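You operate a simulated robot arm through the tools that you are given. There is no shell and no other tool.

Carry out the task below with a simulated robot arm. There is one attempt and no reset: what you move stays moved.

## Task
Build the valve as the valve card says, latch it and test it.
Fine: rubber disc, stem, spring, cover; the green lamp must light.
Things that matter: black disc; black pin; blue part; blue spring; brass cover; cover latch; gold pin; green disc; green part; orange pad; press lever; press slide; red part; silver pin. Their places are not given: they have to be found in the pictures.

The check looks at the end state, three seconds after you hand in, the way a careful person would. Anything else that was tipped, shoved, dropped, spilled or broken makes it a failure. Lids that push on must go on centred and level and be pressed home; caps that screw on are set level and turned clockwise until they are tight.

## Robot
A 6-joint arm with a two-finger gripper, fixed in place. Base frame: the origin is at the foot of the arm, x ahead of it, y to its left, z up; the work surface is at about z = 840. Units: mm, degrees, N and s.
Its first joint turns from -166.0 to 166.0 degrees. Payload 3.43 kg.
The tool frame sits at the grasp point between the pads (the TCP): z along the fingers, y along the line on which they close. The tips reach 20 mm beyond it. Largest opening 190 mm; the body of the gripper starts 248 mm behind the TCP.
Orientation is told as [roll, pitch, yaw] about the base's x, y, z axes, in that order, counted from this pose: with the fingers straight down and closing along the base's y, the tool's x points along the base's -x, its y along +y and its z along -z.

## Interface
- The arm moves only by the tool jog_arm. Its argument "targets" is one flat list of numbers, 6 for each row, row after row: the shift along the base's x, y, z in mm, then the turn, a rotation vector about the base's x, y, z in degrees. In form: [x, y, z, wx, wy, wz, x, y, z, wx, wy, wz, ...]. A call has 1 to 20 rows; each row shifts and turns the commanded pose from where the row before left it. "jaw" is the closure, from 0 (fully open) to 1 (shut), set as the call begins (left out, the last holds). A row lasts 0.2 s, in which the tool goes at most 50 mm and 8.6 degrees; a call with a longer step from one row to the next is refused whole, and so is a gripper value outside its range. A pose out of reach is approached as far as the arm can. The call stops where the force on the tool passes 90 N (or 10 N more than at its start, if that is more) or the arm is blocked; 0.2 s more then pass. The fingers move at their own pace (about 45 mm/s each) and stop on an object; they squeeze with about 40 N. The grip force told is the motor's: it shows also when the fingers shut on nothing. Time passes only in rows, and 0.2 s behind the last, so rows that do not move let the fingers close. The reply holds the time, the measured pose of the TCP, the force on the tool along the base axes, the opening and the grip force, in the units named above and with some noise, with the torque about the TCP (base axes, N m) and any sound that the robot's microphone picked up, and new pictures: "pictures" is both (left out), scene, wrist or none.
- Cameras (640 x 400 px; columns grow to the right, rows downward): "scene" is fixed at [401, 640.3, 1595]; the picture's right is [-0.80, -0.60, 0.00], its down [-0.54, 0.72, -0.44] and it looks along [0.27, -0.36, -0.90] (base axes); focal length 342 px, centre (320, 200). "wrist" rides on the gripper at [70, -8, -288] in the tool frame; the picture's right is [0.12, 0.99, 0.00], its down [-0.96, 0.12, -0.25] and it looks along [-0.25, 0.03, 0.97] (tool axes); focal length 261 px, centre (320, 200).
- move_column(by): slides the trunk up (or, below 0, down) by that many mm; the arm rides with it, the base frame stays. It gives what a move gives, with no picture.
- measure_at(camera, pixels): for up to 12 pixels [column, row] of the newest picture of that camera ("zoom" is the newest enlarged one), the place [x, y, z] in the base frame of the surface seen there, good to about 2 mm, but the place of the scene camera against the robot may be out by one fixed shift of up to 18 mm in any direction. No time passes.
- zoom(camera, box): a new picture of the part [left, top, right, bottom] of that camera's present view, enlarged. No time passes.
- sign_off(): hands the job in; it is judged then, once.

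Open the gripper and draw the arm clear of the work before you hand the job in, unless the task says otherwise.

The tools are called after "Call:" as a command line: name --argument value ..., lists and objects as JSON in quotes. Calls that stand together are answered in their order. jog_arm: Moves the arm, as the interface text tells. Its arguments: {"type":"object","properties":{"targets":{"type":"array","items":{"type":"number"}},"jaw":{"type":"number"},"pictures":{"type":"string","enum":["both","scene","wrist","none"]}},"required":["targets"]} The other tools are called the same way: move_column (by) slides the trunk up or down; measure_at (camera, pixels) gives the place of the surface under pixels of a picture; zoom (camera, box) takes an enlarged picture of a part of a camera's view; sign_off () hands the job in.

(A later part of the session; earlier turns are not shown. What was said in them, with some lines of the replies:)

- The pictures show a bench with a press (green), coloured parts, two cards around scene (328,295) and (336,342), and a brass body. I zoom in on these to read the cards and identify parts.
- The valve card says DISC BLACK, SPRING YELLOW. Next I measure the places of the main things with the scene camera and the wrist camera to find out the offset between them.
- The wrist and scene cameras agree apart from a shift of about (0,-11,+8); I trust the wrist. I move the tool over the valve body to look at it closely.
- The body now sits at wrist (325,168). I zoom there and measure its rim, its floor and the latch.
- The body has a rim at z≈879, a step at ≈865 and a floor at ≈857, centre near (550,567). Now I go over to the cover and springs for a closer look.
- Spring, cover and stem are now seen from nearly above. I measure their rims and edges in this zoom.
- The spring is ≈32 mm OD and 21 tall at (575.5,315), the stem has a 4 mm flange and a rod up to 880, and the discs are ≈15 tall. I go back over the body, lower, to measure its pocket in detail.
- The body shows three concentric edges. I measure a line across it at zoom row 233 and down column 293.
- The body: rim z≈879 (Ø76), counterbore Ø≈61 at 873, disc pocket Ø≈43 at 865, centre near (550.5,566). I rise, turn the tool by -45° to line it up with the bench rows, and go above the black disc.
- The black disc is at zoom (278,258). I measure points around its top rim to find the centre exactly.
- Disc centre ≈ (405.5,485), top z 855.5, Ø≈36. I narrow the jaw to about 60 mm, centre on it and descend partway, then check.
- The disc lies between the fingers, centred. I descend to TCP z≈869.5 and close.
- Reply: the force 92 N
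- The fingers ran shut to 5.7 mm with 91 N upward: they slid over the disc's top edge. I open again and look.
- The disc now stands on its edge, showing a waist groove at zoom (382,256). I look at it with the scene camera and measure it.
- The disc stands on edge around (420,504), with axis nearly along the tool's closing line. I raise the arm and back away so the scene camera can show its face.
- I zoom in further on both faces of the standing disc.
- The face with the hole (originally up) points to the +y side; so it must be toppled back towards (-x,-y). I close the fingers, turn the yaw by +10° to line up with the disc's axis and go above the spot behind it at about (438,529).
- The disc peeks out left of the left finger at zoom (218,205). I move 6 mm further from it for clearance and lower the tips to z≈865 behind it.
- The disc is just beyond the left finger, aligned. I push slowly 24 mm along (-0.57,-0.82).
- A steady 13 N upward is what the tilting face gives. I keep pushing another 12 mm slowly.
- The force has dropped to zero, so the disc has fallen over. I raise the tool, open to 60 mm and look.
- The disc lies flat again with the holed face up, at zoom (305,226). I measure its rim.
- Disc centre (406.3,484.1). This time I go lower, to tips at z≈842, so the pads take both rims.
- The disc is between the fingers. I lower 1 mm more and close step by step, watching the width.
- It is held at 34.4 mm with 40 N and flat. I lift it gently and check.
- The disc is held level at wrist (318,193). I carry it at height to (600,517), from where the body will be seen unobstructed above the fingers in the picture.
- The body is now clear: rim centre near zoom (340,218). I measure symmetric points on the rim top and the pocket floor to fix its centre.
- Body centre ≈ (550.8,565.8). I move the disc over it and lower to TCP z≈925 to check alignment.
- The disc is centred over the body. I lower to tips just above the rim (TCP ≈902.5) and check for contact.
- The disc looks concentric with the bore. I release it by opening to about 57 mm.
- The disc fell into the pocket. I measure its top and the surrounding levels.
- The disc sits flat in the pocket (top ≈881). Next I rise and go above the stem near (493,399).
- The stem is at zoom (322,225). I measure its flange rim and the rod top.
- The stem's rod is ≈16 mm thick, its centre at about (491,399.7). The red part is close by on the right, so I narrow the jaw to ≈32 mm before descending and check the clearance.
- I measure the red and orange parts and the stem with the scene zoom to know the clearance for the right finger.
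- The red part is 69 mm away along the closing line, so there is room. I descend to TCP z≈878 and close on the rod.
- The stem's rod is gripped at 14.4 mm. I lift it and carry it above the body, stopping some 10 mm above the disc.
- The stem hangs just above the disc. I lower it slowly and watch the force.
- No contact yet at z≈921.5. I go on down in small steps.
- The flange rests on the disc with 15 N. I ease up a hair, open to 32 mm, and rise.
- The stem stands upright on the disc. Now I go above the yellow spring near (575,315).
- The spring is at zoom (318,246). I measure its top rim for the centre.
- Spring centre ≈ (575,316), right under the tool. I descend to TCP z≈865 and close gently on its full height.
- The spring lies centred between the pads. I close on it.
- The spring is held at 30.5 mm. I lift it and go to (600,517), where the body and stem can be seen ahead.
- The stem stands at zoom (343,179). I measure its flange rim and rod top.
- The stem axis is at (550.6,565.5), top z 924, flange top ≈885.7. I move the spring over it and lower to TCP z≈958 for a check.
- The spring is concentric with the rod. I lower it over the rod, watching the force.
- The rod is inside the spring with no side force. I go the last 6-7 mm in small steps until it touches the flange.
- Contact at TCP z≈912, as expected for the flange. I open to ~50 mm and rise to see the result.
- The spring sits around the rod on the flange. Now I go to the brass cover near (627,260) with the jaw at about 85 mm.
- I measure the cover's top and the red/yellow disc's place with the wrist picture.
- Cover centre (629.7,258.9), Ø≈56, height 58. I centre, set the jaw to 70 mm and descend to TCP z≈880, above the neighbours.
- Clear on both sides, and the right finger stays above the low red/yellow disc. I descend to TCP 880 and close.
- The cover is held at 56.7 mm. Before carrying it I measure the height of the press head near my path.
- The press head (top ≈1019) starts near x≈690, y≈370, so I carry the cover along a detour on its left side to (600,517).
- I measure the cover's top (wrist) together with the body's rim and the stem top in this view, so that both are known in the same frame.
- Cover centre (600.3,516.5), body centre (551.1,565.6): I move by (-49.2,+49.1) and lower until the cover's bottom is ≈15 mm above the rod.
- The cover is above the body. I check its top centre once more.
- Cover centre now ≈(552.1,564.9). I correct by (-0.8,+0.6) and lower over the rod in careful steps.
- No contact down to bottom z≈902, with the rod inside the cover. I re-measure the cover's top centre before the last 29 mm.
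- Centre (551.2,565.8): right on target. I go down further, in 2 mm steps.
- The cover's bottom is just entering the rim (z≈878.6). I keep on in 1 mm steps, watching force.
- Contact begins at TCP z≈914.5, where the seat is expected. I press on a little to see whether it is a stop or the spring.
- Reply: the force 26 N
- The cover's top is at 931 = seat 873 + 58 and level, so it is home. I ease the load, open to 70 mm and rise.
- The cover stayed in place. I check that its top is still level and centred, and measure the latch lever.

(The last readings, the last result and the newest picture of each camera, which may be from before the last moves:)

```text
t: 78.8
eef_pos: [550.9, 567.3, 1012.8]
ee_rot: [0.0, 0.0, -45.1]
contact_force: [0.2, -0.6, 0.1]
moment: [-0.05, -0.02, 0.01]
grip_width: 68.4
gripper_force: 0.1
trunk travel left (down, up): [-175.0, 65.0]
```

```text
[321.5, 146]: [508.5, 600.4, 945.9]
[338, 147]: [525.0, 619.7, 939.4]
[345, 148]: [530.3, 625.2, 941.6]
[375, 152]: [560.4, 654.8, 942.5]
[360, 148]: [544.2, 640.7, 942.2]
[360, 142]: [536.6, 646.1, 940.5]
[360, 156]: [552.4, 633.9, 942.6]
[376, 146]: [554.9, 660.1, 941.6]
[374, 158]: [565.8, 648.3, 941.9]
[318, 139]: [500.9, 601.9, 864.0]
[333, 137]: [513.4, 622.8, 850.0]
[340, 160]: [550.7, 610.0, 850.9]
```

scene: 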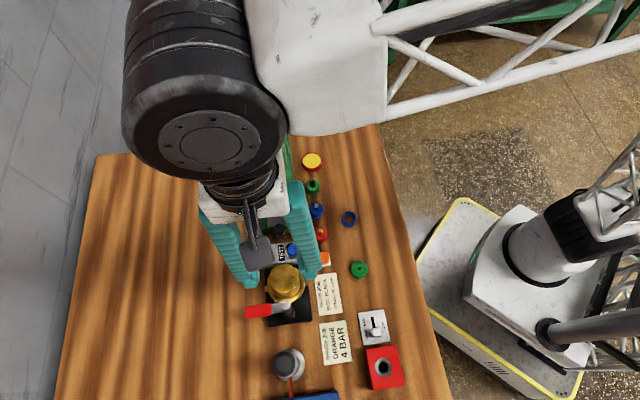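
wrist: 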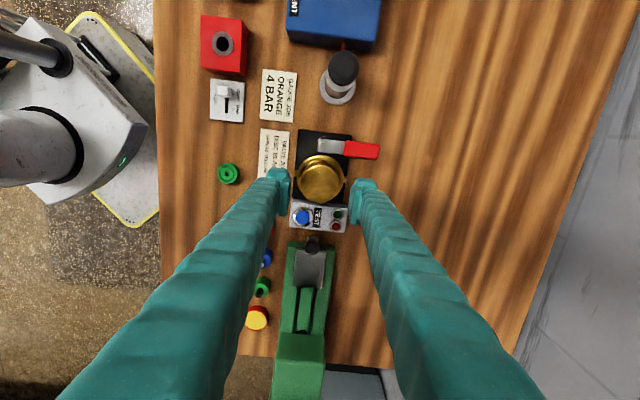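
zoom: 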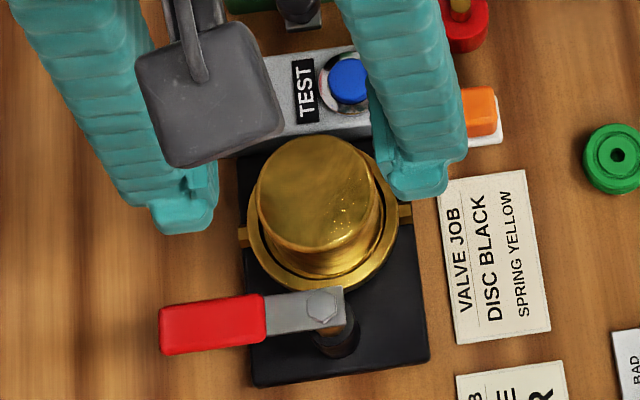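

The cover is level at 931. For the latch I first check the post with the black knob next to where the closed fingers will go.

Call:
measure_at --camera "wrist" --pixels '[[343, 66], [352, 75], [340, 92], [355, 66], [330, 70], [384, 152], [382, 158], [383, 146]]'

```text
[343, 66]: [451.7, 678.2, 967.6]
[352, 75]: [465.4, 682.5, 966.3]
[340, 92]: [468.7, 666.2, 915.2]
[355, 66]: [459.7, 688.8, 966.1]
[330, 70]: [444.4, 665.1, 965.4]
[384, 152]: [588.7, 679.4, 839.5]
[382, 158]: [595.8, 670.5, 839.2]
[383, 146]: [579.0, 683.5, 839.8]
```

The knob (453,676, z 967) is well away. I close the fingers and go to (522,675) beyond the lever, then lower the tips to z≈934 (handle top is 942, cover top 931).

Call:
jog_arm --targets '[-9.6, 35.9, 0, 0, 0, 0, -9.7, 35.9, 0, 0, 0, 0, -9.6, 35.9, 0, 0, 0, 0, 0, 0, 0, 0, 0, 0, 0, 0, -20, 0, 0, 0, 0, 0, -20, 0, 0, 0, 0, 0, -18.5, 0, 0, 0, 0, 0, 0, 0, 0, 0]' --jaw 1.0

Call:
zoom --camera "wrist" --box '[260, 130, 400, 250]'

Call:
zoom --camera "scene" --box '[220, 240, 330, 350]'

```text
t: 80.6
eef_pos: [522.4, 674.9, 955.3]
ee_rot: [-0.1, 0.0, -45.0]
contact_force: [0.2, 0.1, 0.1]
moment: [0.01, -0.02, 0.02]
grip_width: 0.0
gripper_force: 34.1
trunk travel left (down, up): [-175.0, 65.0]
```

scene: 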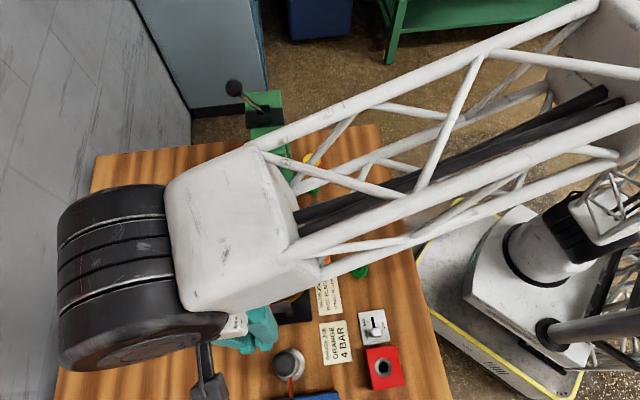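
wrist: 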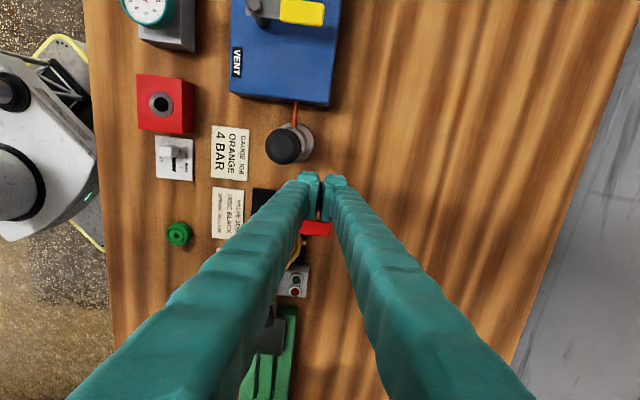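

```text
3.33 times, centred on (330, 190) of wrist
```

zoom: 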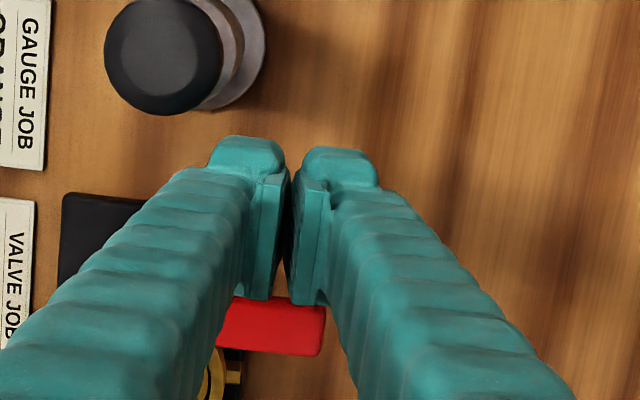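

```text
3.64 times, centred on (275, 295) of scene
```

zoom: 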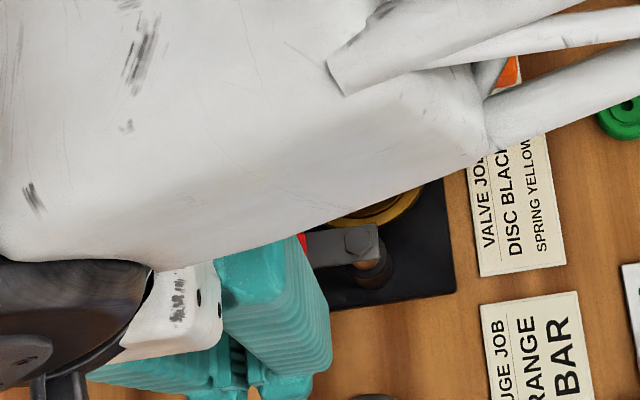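

The fingers are beyond the red handle. I start pushing it clockwise around its pivot (510,601), first 20°, watching the force.

Call:
jog_arm --targets '[2.8, -3.9, 0, 0, 0, 0, 2.8, -3.9, 0, 0, 0, 0, 3.2, -0.7, 0, 0, 0, 0, 3.2, -0.7, 0, 0, 0, 0, 3.3, -0.7, 0, 0, 0, 0, 3.3, -1.4, 0, 0, 0, 0, 3.3, -1.4, 0, 0, 0, 0, 3.3, -1.5, 0, 0, 0, 0]'

Call:
zoom --camera "wrist" --box '[240, 130, 380, 250]'

```text
t: 82.4
eef_pos: [547.0, 660.0, 956.0]
ee_rot: [0.1, 0.1, -45.0]
contact_force: [-0.2, -0.4, -0.1]
moment: [-0.01, -0.01, 0.0]
grip_width: 0.0
gripper_force: 34.3
trunk travel left (down, up): [-175.0, 65.0]
```

scene: 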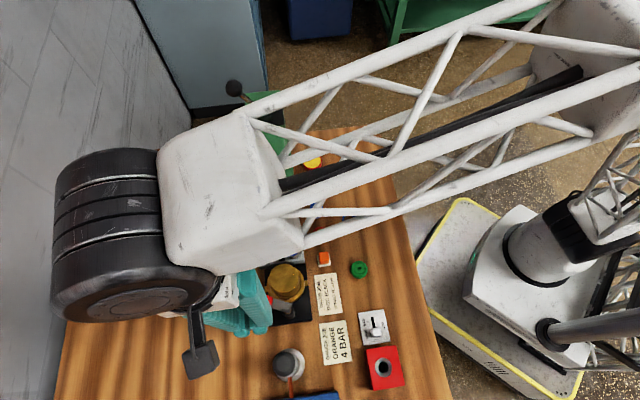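
wrist: 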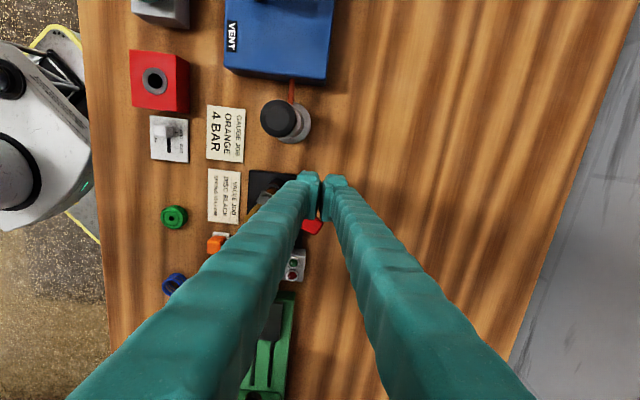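

```text
3.33 times, centred on (310, 190) of wrist
```

zoom: 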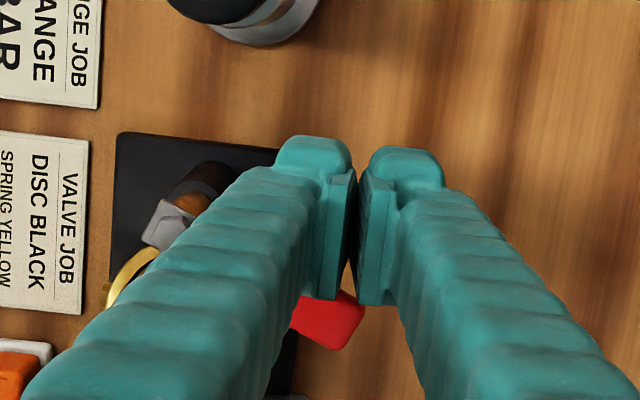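

The lever turns freely (about 20° so far). I continue along the arc to about -14°.

Call:
jog_arm --targets '[3.2, -2.2, 0, 0, 0, 0, 3.2, -2.2, 0, 0, 0, 0, 3.1, -2.1, 0, 0, 0, 0, 2.8, -2.9, 0, 0, 0, 0, 2.8, -2.9, 0, 0, 0, 0, 2.9, -2.9, 0, 0, 0, 0, 2.3, -3.7, 0, 0, 0, 0, 2.3, -3.7, 0, 0, 0, 0, 2.3, -3.6, 0, 0, 0, 0, 1.5, -4.2, 0, 0, 0, 0, 1.5, -4.2, 0, 0, 0, 0, 1.5, -4.3, 0, 0, 0, 0]'

Call:
zoom --camera "wrist" --box '[220, 130, 380, 250]'

Call:
zoom --camera "scene" --box '[220, 240, 330, 350]'

```text
t: 85.0
eef_pos: [575.6, 621.2, 955.7]
ee_rot: [0.0, 0.1, -44.9]
contact_force: [0.2, 0.0, -0.9]
moment: [-0.03, 0.0, 0.02]
grip_width: 0.0
gripper_force: 34.5
trunk travel left (down, up): [-175.0, 65.0]
```

scene: 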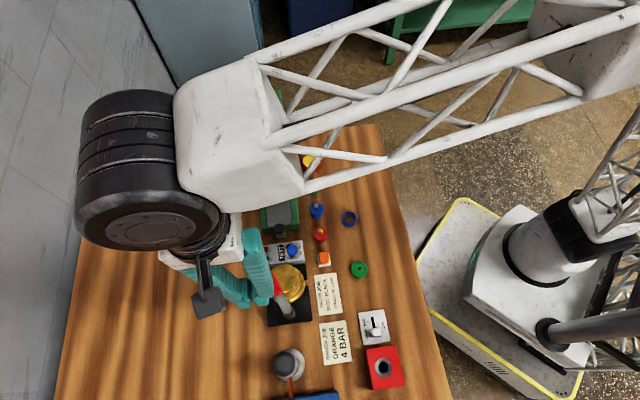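
wrist: 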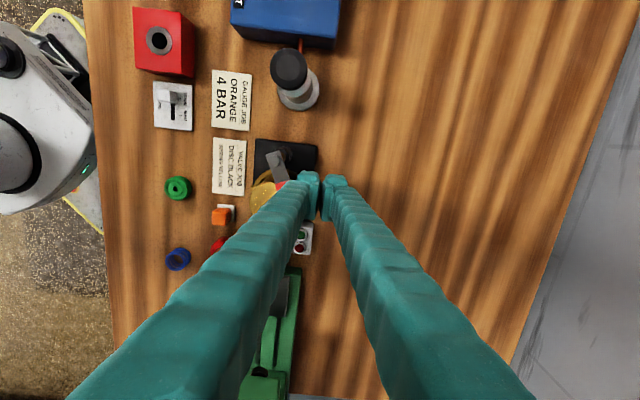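

```text
3.33 times, centred on (300, 190) of wrist
```

zoom: 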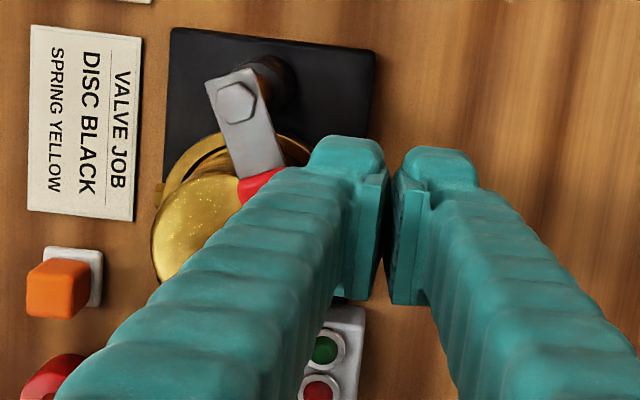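

```text
3.64 times, centred on (275, 295) of scene
```

zoom: 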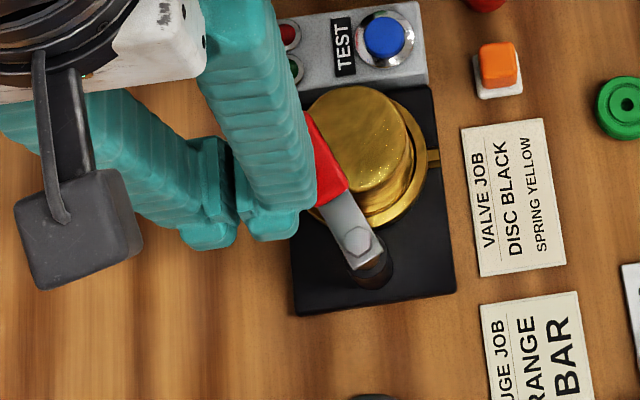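

The handle is now at the cover's edge and passes above it. I push on in smaller steps, watching force.

Call:
jog_arm --targets '[0.6, -3.4, 0, 0, 0, 0, 0.5, -3.5, 0, 0, 0, 0, 0.4, -3.5, 0, 0, 0, 0, 0.2, -3.5, 0, 0, 0, 0]'

Call:
zoom --camera "scene" --box '[220, 240, 330, 350]'

```text
t: 86.0
eef_pos: [576.8, 607.7, 955.6]
ee_rot: [0.0, 0.0, -44.9]
contact_force: [0.3, -0.8, 0.3]
moment: [-0.01, 0.0, -0.01]
grip_width: 0.1
gripper_force: 34.1
trunk travel left (down, up): [-175.0, 65.0]
```

scene: 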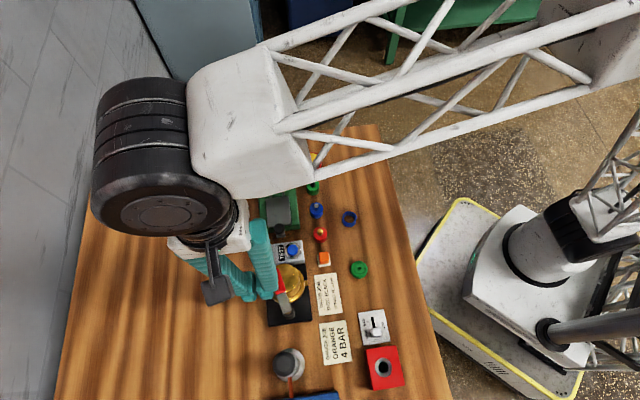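
wrist: 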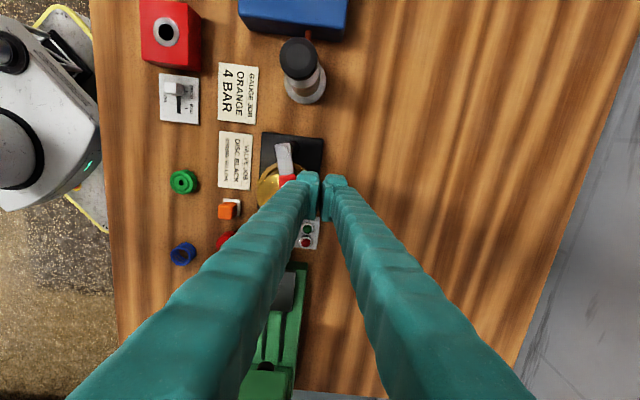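

```text
3.64 times, centred on (275, 295) of scene
```

zoom: 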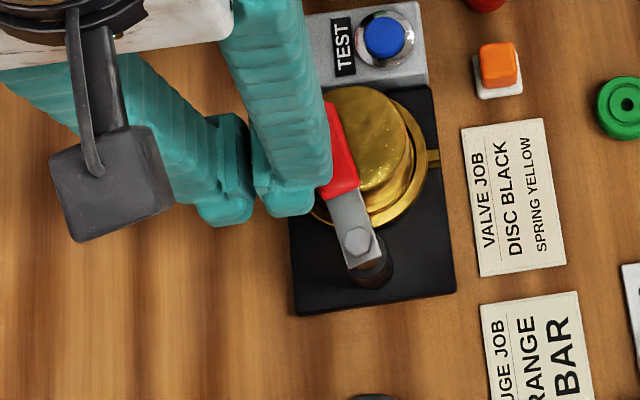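

The handle slides over the cover without force. I push further to about -42°.

Call:
jog_arm --targets '[-0.2, -3.6, 0, 0, 0, 0, -0.3, -3.6, 0, 0, 0, 0, -0.4, -3.6, 0, 0, 0, 0, -0.5, -3.7, 0, 0, 0, 0, -1.0, -3.7, 0, 0, 0, 0, -1.2, -3.7, 0, 0, 0, 0, -1.3, -3.8, 0, 0, 0, 0]'

Call:
zoom --camera "scene" --box '[220, 240, 330, 350]'

Call:
zoom --camera "wrist" --box '[220, 110, 380, 230]'

```text
t: 87.6
eef_pos: [575.8, 586.1, 956.1]
ee_rot: [0.4, 0.1, -45.0]
contact_force: [28.8, 48.1, 21.1]
moment: [0.45, 0.0, -0.87]
grip_width: 0.0
gripper_force: 34.2
trunk travel left (down, up): [-175.0, 65.0]
```

scene: 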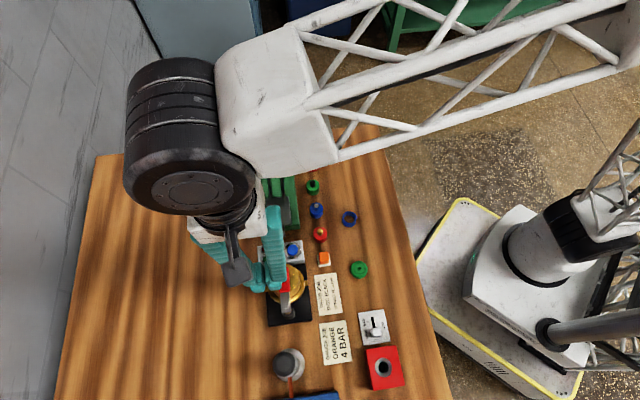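
wrist: 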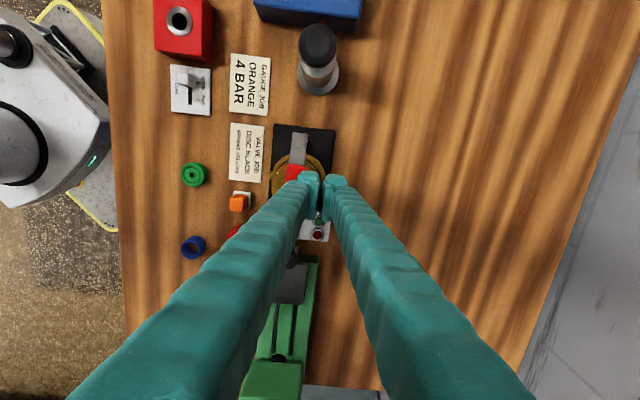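

```text
3.64 times, centred on (275, 295) of scene
```

zoom: 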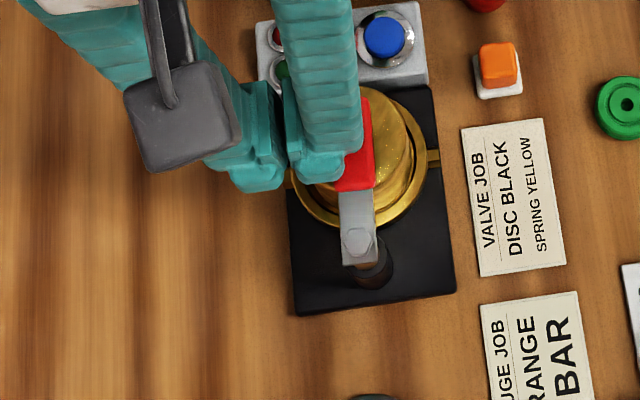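

```text
3.33 times, centred on (300, 170) of wrist
```

zoom: 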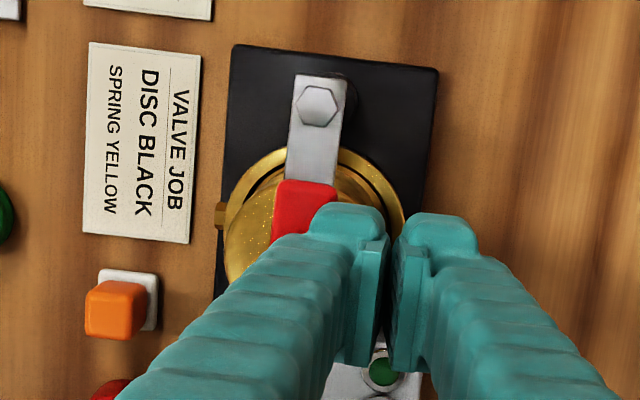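

The force rose to about 56 N: the lever appears to be at its stop, lying across the cover. I back off, rise and look at its position.

Call:
jog_arm --targets '[2, 3, 0, 0, 0, 0, 3, 4, 0, 0, 0, 0, 3, 4, 5, 0, 0, 0, 0, 0, 30, 0, 0, 0, 0, 0, 30, 0, 0, 0, 20, -20, 20, 0, 0, 0, 25, -25, 0, 0, 0, 0]'

Call:
zoom --camera "wrist" --box '[240, 70, 400, 190]'

Call:
zoom --camera "scene" --box '[235, 230, 335, 330]'

```text
t: 89.2
eef_pos: [626.8, 548.0, 1039.8]
ee_rot: [0.0, 0.0, -45.1]
contact_force: [-0.8, 0.8, 0.1]
moment: [-0.11, -0.11, 0.0]
grip_width: 0.0
gripper_force: 34.4
trunk travel left (down, up): [-175.0, 65.0]
```

scene: 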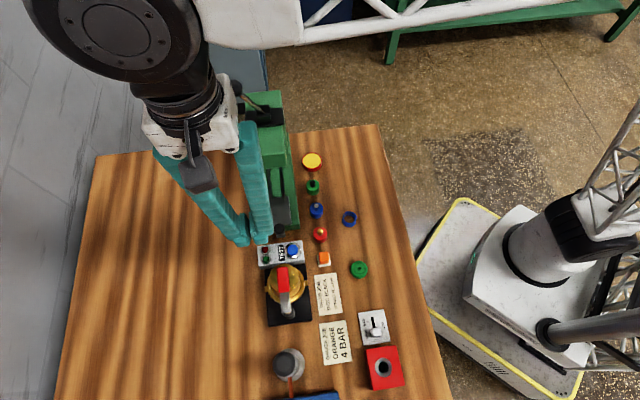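
wrist: 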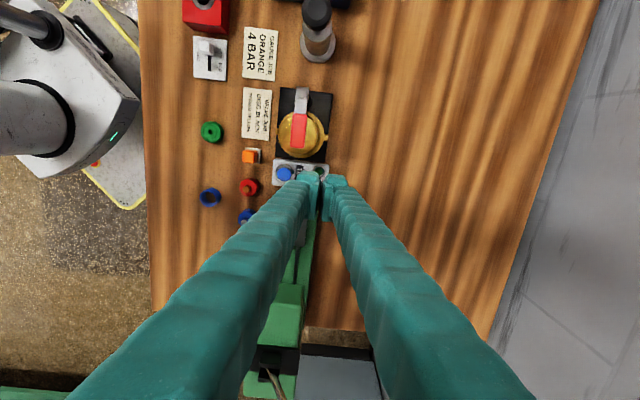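

```text
3.33 times, centred on (320, 130) of wrist
```

zoom: 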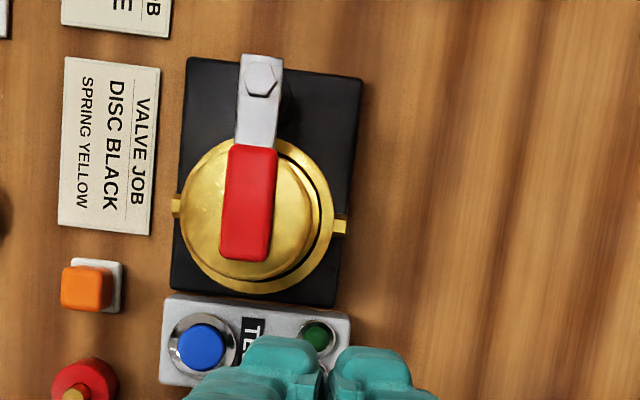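

```text
4.00 times, centred on (285, 280) of scene
```

zoom: 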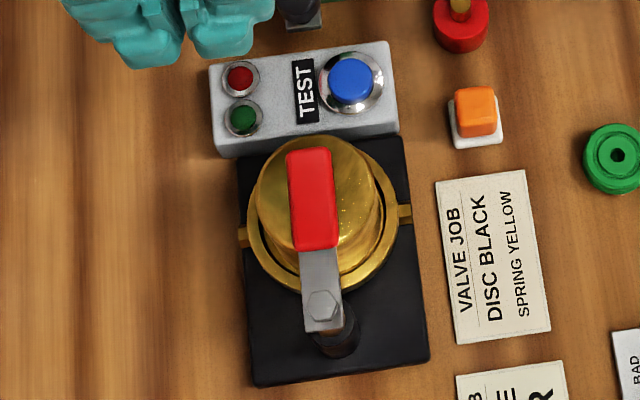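

The lever lies centrally across the cover. I check that the cover is still level and centred and get the lever's height and direction.

Call:
zoom --camera "wrist" --box '[260, 80, 350, 190]'

Call:
measure_at --camera "wrist" --pixels '[[285, 128], [286, 138], [290, 148], [308, 130], [311, 138], [308, 146], [298, 93], [300, 105], [297, 118], [295, 135], [293, 145], [299, 155]]'

```text
3.64 times, centred on (305, 135) of wrist
```

zoom: 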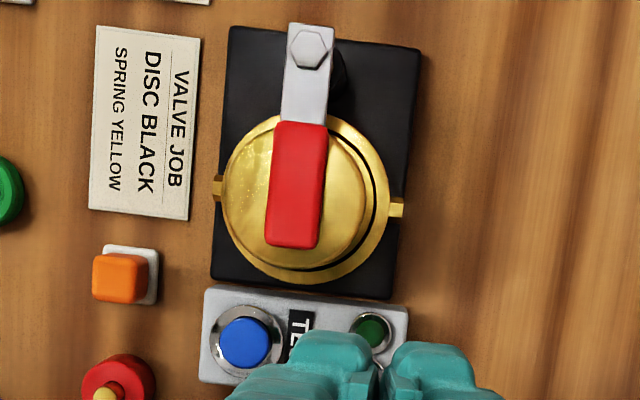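

```text
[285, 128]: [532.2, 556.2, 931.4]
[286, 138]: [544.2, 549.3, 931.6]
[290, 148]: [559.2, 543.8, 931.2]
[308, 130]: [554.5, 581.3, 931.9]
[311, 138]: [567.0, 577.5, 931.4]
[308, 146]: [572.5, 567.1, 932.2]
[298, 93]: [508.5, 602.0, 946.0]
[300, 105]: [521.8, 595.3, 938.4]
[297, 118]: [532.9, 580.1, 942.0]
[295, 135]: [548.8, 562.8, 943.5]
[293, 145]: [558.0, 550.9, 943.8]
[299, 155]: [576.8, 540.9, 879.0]
```

The cover is level and the latch is turned 92° onto its stop. Next I locate the blue TEST button precisely.

Call:
measure_at --camera "zoom" --pixels '[[243, 342], [230, 335], [256, 335], [230, 350], [256, 350], [243, 325], [243, 358], [205, 330], [275, 330], [370, 330], [300, 310]]'

```text
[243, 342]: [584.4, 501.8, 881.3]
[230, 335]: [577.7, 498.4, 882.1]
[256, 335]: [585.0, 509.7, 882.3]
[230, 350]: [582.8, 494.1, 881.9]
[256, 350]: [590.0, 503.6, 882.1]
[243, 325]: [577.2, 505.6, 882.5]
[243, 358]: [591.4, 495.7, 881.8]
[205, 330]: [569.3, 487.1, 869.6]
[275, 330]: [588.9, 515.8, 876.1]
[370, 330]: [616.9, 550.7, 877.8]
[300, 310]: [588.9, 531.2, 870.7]
```

Button centre ≈ (584,502), top z 882. I move the closed fingers above it and lower to about 5 mm over it.

Call:
jog_arm --targets '[-21.4, -23, 0, 0, 0, 0, -21.4, -23, 0, 0, 0, 0, 0, 0, -40, 0, 0, 0, 0, 0, -40, 0, 0, 0, 0, 0, -35, 0, 0, 0, 0, 0, -17, 0, 0, 0, 0, 0, 0, 0, 0, 0]'

Call:
zoom --camera "wrist" --box '[260, 130, 380, 250]'

Call:
zoom --camera "scene" --box '[240, 220, 330, 310]'

```text
t: 90.8
eef_pos: [582.6, 501.7, 908.8]
ee_rot: [0.1, 0.0, -45.0]
contact_force: [0.2, -0.1, -0.8]
moment: [0.0, 0.0, -0.01]
grip_width: 0.1
gripper_force: 34.3
trunk travel left (down, up): [-175.0, 65.0]
```

scene: 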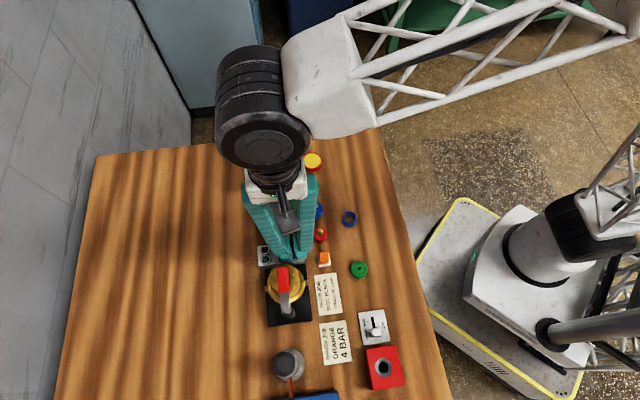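
wrist: 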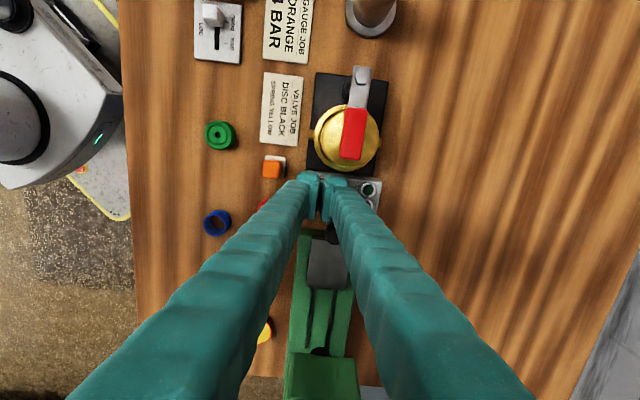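

```text
3.33 times, centred on (320, 190) of wrist
```

zoom: 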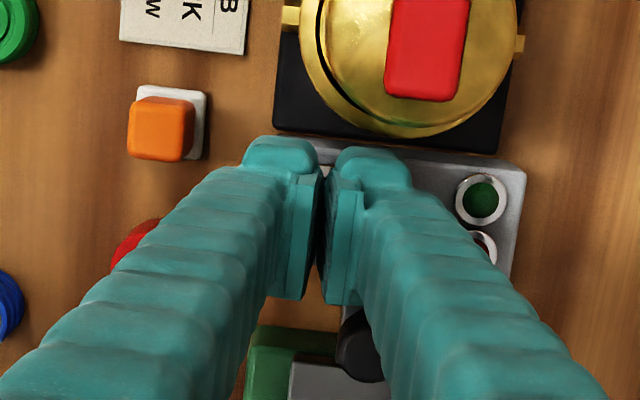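

```text
4.44 times, centred on (285, 265) of scene
```

zoom: 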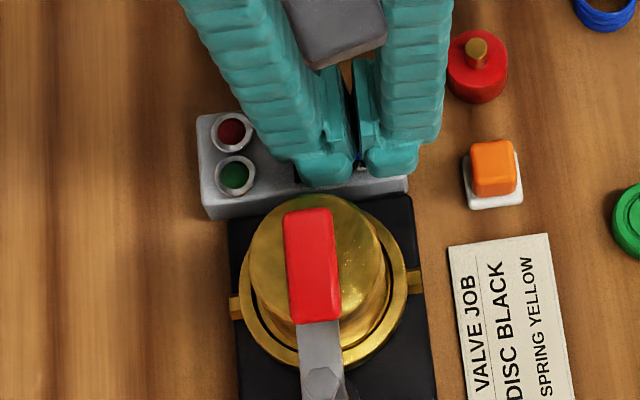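

The fingers are over the button, clear of the press slide's black knob. I press down in small steps and watch force and lamp.

Call:
jog_arm --targets '[0, 0, -3, 0, 0, 0, 0, 0, -2, 0, 0, 0, 0, 0, -1.5, 0, 0, 0, 0, 0, 0, 0, 0, 0]' --pictures "none"

Call:
jog_arm --targets '[0, 0, -1.5, 0, 0, 0, 0, 0, 0, 0, 0, 0]' --pictures "scene"

Call:
zoom --camera "scene" --box '[240, 220, 330, 310]'

```text
t: 91.8
eef_pos: [582.9, 502.4, 901.6]
ee_rot: [0.1, -0.1, -45.0]
contact_force: [0.6, -0.6, -0.4]
moment: [-0.01, 0.01, 0.0]
grip_width: 0.0
gripper_force: 34.3
trunk travel left (down, up): [-175.0, 65.0]
```

```text
t: 92.4
eef_pos: [583.2, 501.4, 901.4]
ee_rot: [0.0, 0.1, -45.0]
contact_force: [0.8, 0.4, 0.1]
moment: [-0.03, 0.0, 0.0]
grip_width: 5.8
gripper_force: 34.1
trunk travel left (down, up): [-175.0, 65.0]
```

scene: 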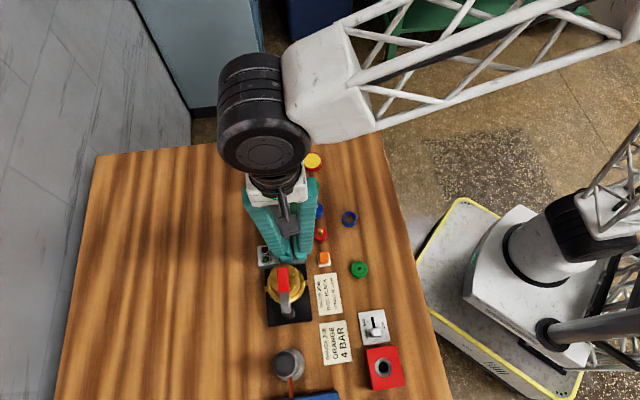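

```text
4.44 times, centred on (285, 265) of scene
```

zoom: 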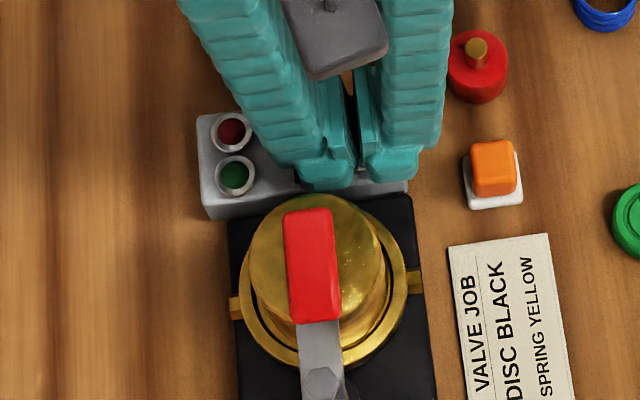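

The fingers were spread to 5.8 mm by the button cap between the pads. I lift and shift by 9 mm so that one finger's flat tip presses it instead.

Call:
jog_arm --targets '[0, 0, 6, 0, 0, 0, 0, 0, 6, 0, 0, 0, 6.4, 6.4, 0, 0, 0, 0, 0, 0, 0, 0, 0, 0, 0, 0, 0, 0, 0, 0]'

Call:
zoom --camera "wrist" --box '[260, 130, 380, 250]'

Call:
zoom --camera "scene" --box '[240, 220, 330, 310]'

```text
t: 93.6
eef_pos: [588.8, 508.9, 912.5]
ee_rot: [0.0, 0.0, -45.1]
contact_force: [-0.1, -0.2, -0.4]
moment: [-0.01, 0.0, 0.01]
grip_width: 0.0
gripper_force: 34.5
trunk travel left (down, up): [-175.0, 65.0]
```

scene: 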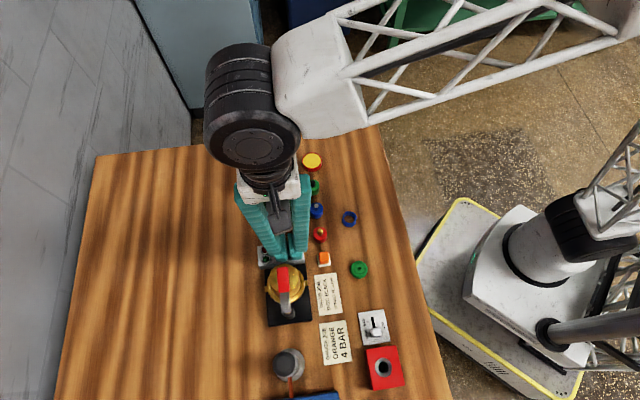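
wrist: 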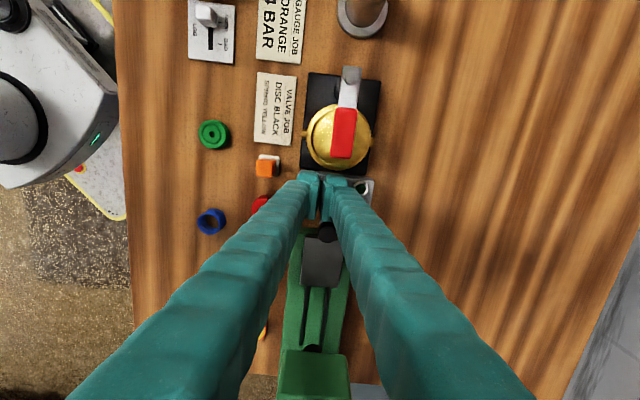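

```text
3.33 times, centred on (320, 190) of wrist
```

zoom: 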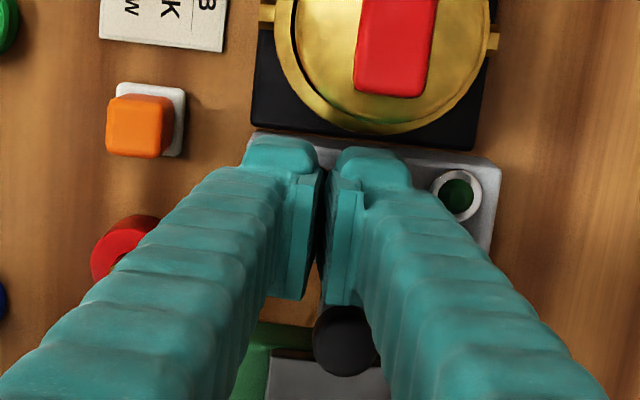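

```text
4.44 times, centred on (285, 265) of scene
```

zoom: 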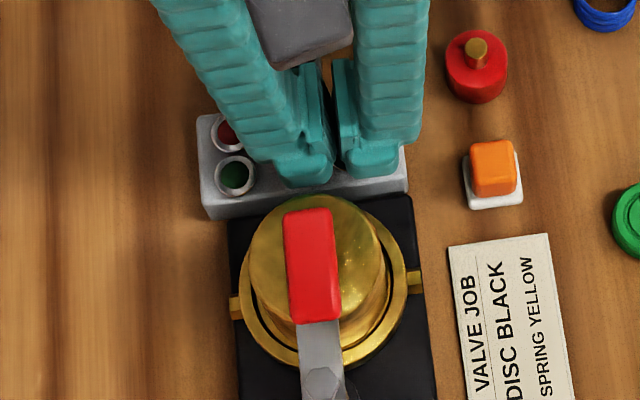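

The left finger is above the button now. I press down slowly again.

Call:
jog_arm --targets '[0, 0, -5, 0, 0, 0, 0, 0, -4, 0, 0, 0, 0, 0, -2, 0, 0, 0, 0, 0, 0, 0, 0, 0]' --pictures "none"

Call:
jog_arm --targets '[0, 0, -1.5, 0, 0, 0, 0, 0, 0, 0, 0, 0]' --pictures "none"

Call:
jog_arm --targets '[0, 0, -1.5, 0, 0, 0, 0, 0, 0, 0, 0, 0]' --pictures "scene"

Call:
zoom --camera "scene" --box '[240, 220, 330, 310]'

```text
t: 94.6
eef_pos: [589.7, 508.7, 901.4]
ee_rot: [0.0, 0.0, -45.0]
contact_force: [-0.2, -0.8, 0.5]
moment: [-0.02, 0.01, -0.03]
grip_width: 0.0
gripper_force: 34.5
trunk travel left (down, up): [-175.0, 65.0]
```

```text
t: 95.2
eef_pos: [589.8, 508.0, 901.3]
ee_rot: [0.0, 0.0, -44.9]
contact_force: [-0.9, 0.0, 1.1]
moment: [-0.04, 0.01, 0.0]
grip_width: 0.2
gripper_force: 34.2
trunk travel left (down, up): [-175.0, 65.0]
heard: click
```

```text
t: 95.8
eef_pos: [588.3, 507.6, 897.9]
ee_rot: [0.1, 0.1, -45.0]
contact_force: [-0.9, 0.9, 2.4]
moment: [-0.03, 0.05, 0.0]
grip_width: 0.0
gripper_force: 33.8
trunk travel left (down, up): [-175.0, 65.0]
```

scene: 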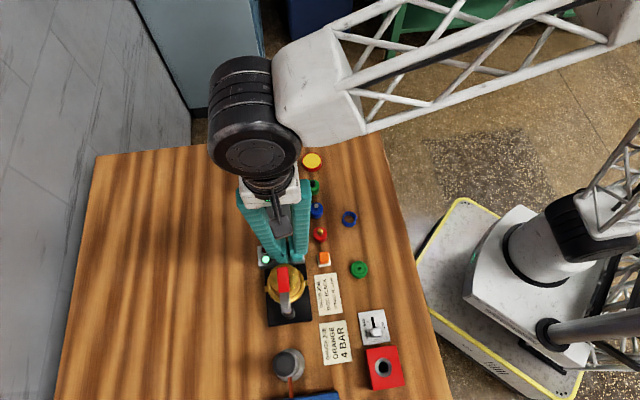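

```text
4.44 times, centred on (285, 265) of scene
```

zoom: 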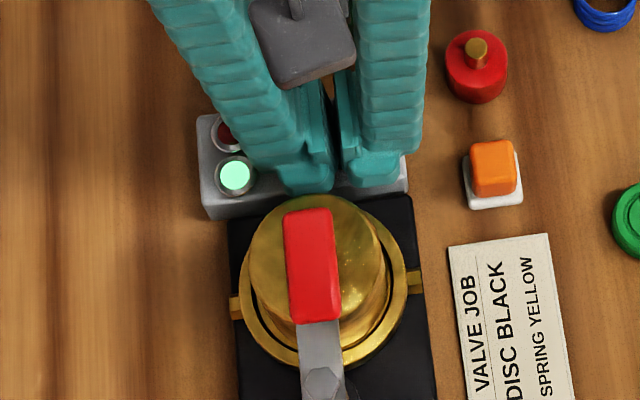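

A click was heard and the green lamp at zoom (236,176) lit up. I rise, move away from the work, open the gripper and check the end state.

Call:
jog_arm --targets '[0, 0, 10, 0, 0, 0, 0, 0, 30, 0, 0, 0, 0, 0, 40, 0, 0, 0, 0, 0, 40, 0, 0, 0, 0, 0, 40, 0, 0, 0, 0, 0, 40, 0, 0, 0]'

Call:
zoom --camera "scene" --box '[235, 230, 335, 330]'

```text
t: 97.2
eef_pos: [588.8, 508.2, 1099.1]
ee_rot: [-0.1, 0.0, -45.0]
contact_force: [0.5, -0.4, 0.2]
moment: [-0.06, 0.02, 0.02]
grip_width: 0.0
gripper_force: 34.2
trunk travel left (down, up): [-175.0, 65.0]
```

scene: 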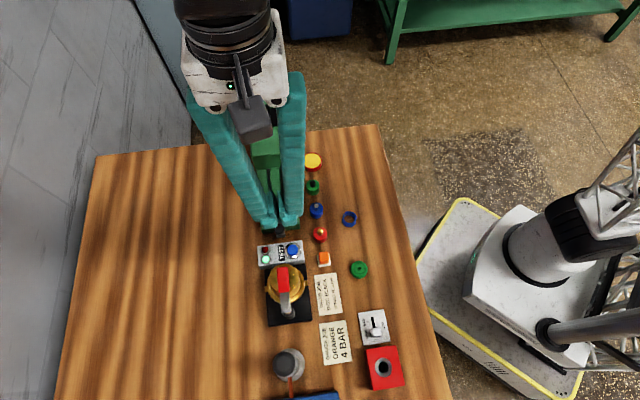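
wrist: 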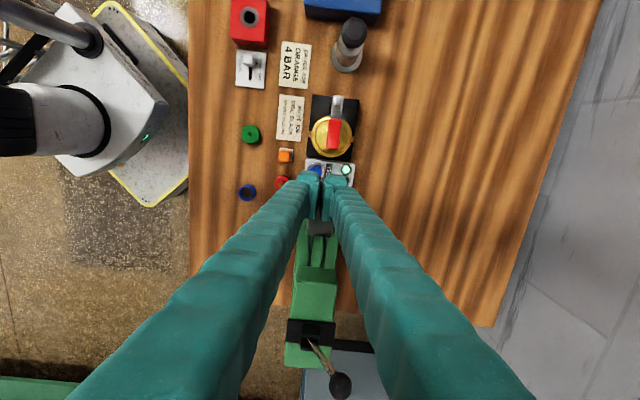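

```text
4.00 times, centred on (285, 280) of scene
```

zoom: 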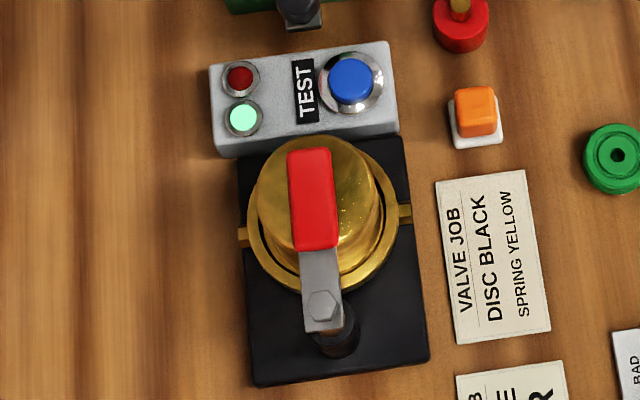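

The green lamp stays lit after release and the LOG switch already stands on GOOD. I draw the arm back clear of the bench and open the gripper.

Call:
jog_arm --targets '[-20, -20, 30, 0, 0, 0, -30, -30, 20, 0, 0, 0, -32, -32, 0, 0, 0, 0, -32, -32, 0, 0, 0, 0, -32, -32, 0, 0, 0, 0, -32, -32, 0, 0, 0, 0, -30, -30, 0, 0, 0, 0, 0, 0, 0, 0, 0, 0, 0, 0, 0, 0, 0, 0]' --jaw 0.3

Call:
zoom --camera "scene" --box '[230, 140, 410, 390]'

Call:
zoom --camera "scene" --box '[235, 230, 335, 330]'

```text
t: 99.2
eef_pos: [382.1, 301.7, 1147.3]
ee_rot: [0.1, -0.1, -45.0]
contact_force: [0.0, 0.9, 0.3]
moment: [0.05, -0.03, -0.01]
grip_width: 133.1
gripper_force: 0.1
trunk travel left (down, up): [-175.0, 65.0]
```

scene: 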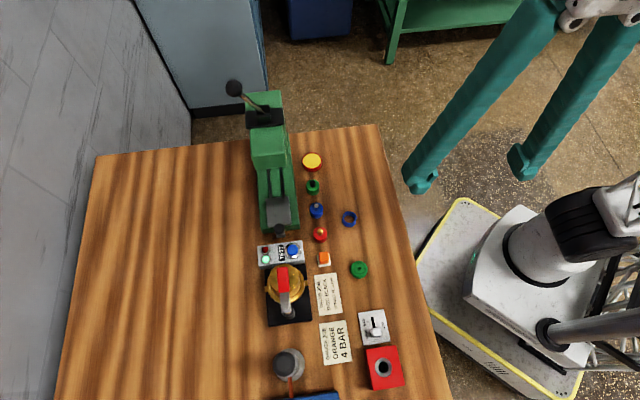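
wrist: 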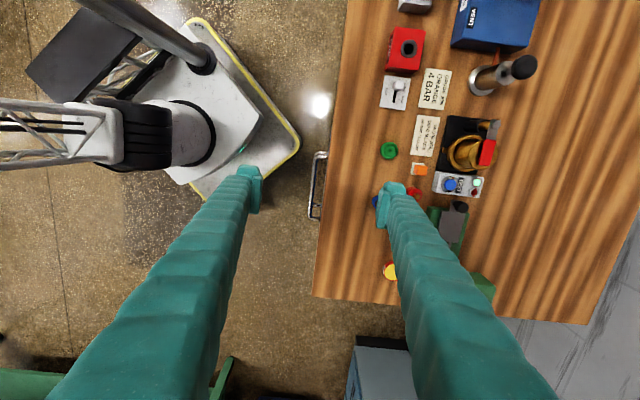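

```text
1.60 times, centred on (320, 265) of scene
```

zoom: 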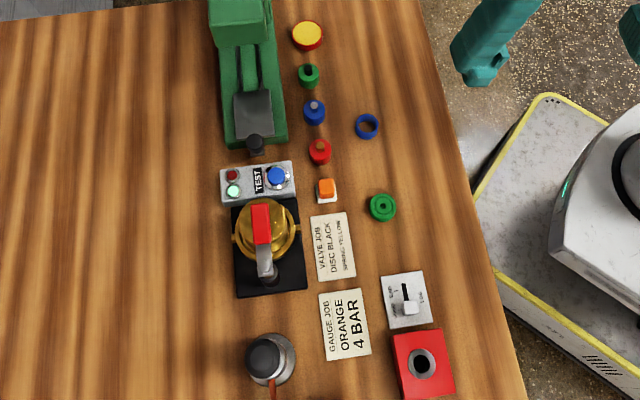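

```text
4.00 times, centred on (285, 280) of scene
```

zoom: 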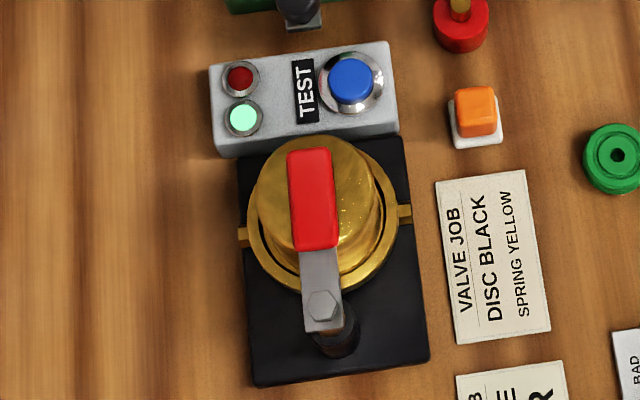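

The valve is assembled with the black disc and yellow spring, the cover is level and latched, and the green lamp is lit. The other parts stand where they were and the arm is clear with the gripper open, so I hand the job in.

Call:
sign_off

```text
The job is handed in.
```

I built the valve with the black disc and yellow spring, as the card says, latched the cover and tested it. The green lamp lit with a click and was still lit when I handed in.

- **Assembly:** the disc, stem, spring and cover went in, in that order. The cover's top measured level at about 931 mm, which matches it sitting fully down on its seat.
- **Latch:** it swung across the cover until it met a firm stop. I heard no click there, so the stop and the green lamp are the evidence that it is latched.
- **Black disc:** my first grip slipped on its grooved edge and left it standing on its rim. I tipped it back the right way up before fitting it.
- **TEST button:** my first press put the button between the fingers and did nothing, so I pressed it again with one fingertip.
- **Everything else:** in the last pictures nothing else on the bench looked moved or tipped. The LOG switch was already on GOOD, so I left it. The arm is drawn back with the gripper open.
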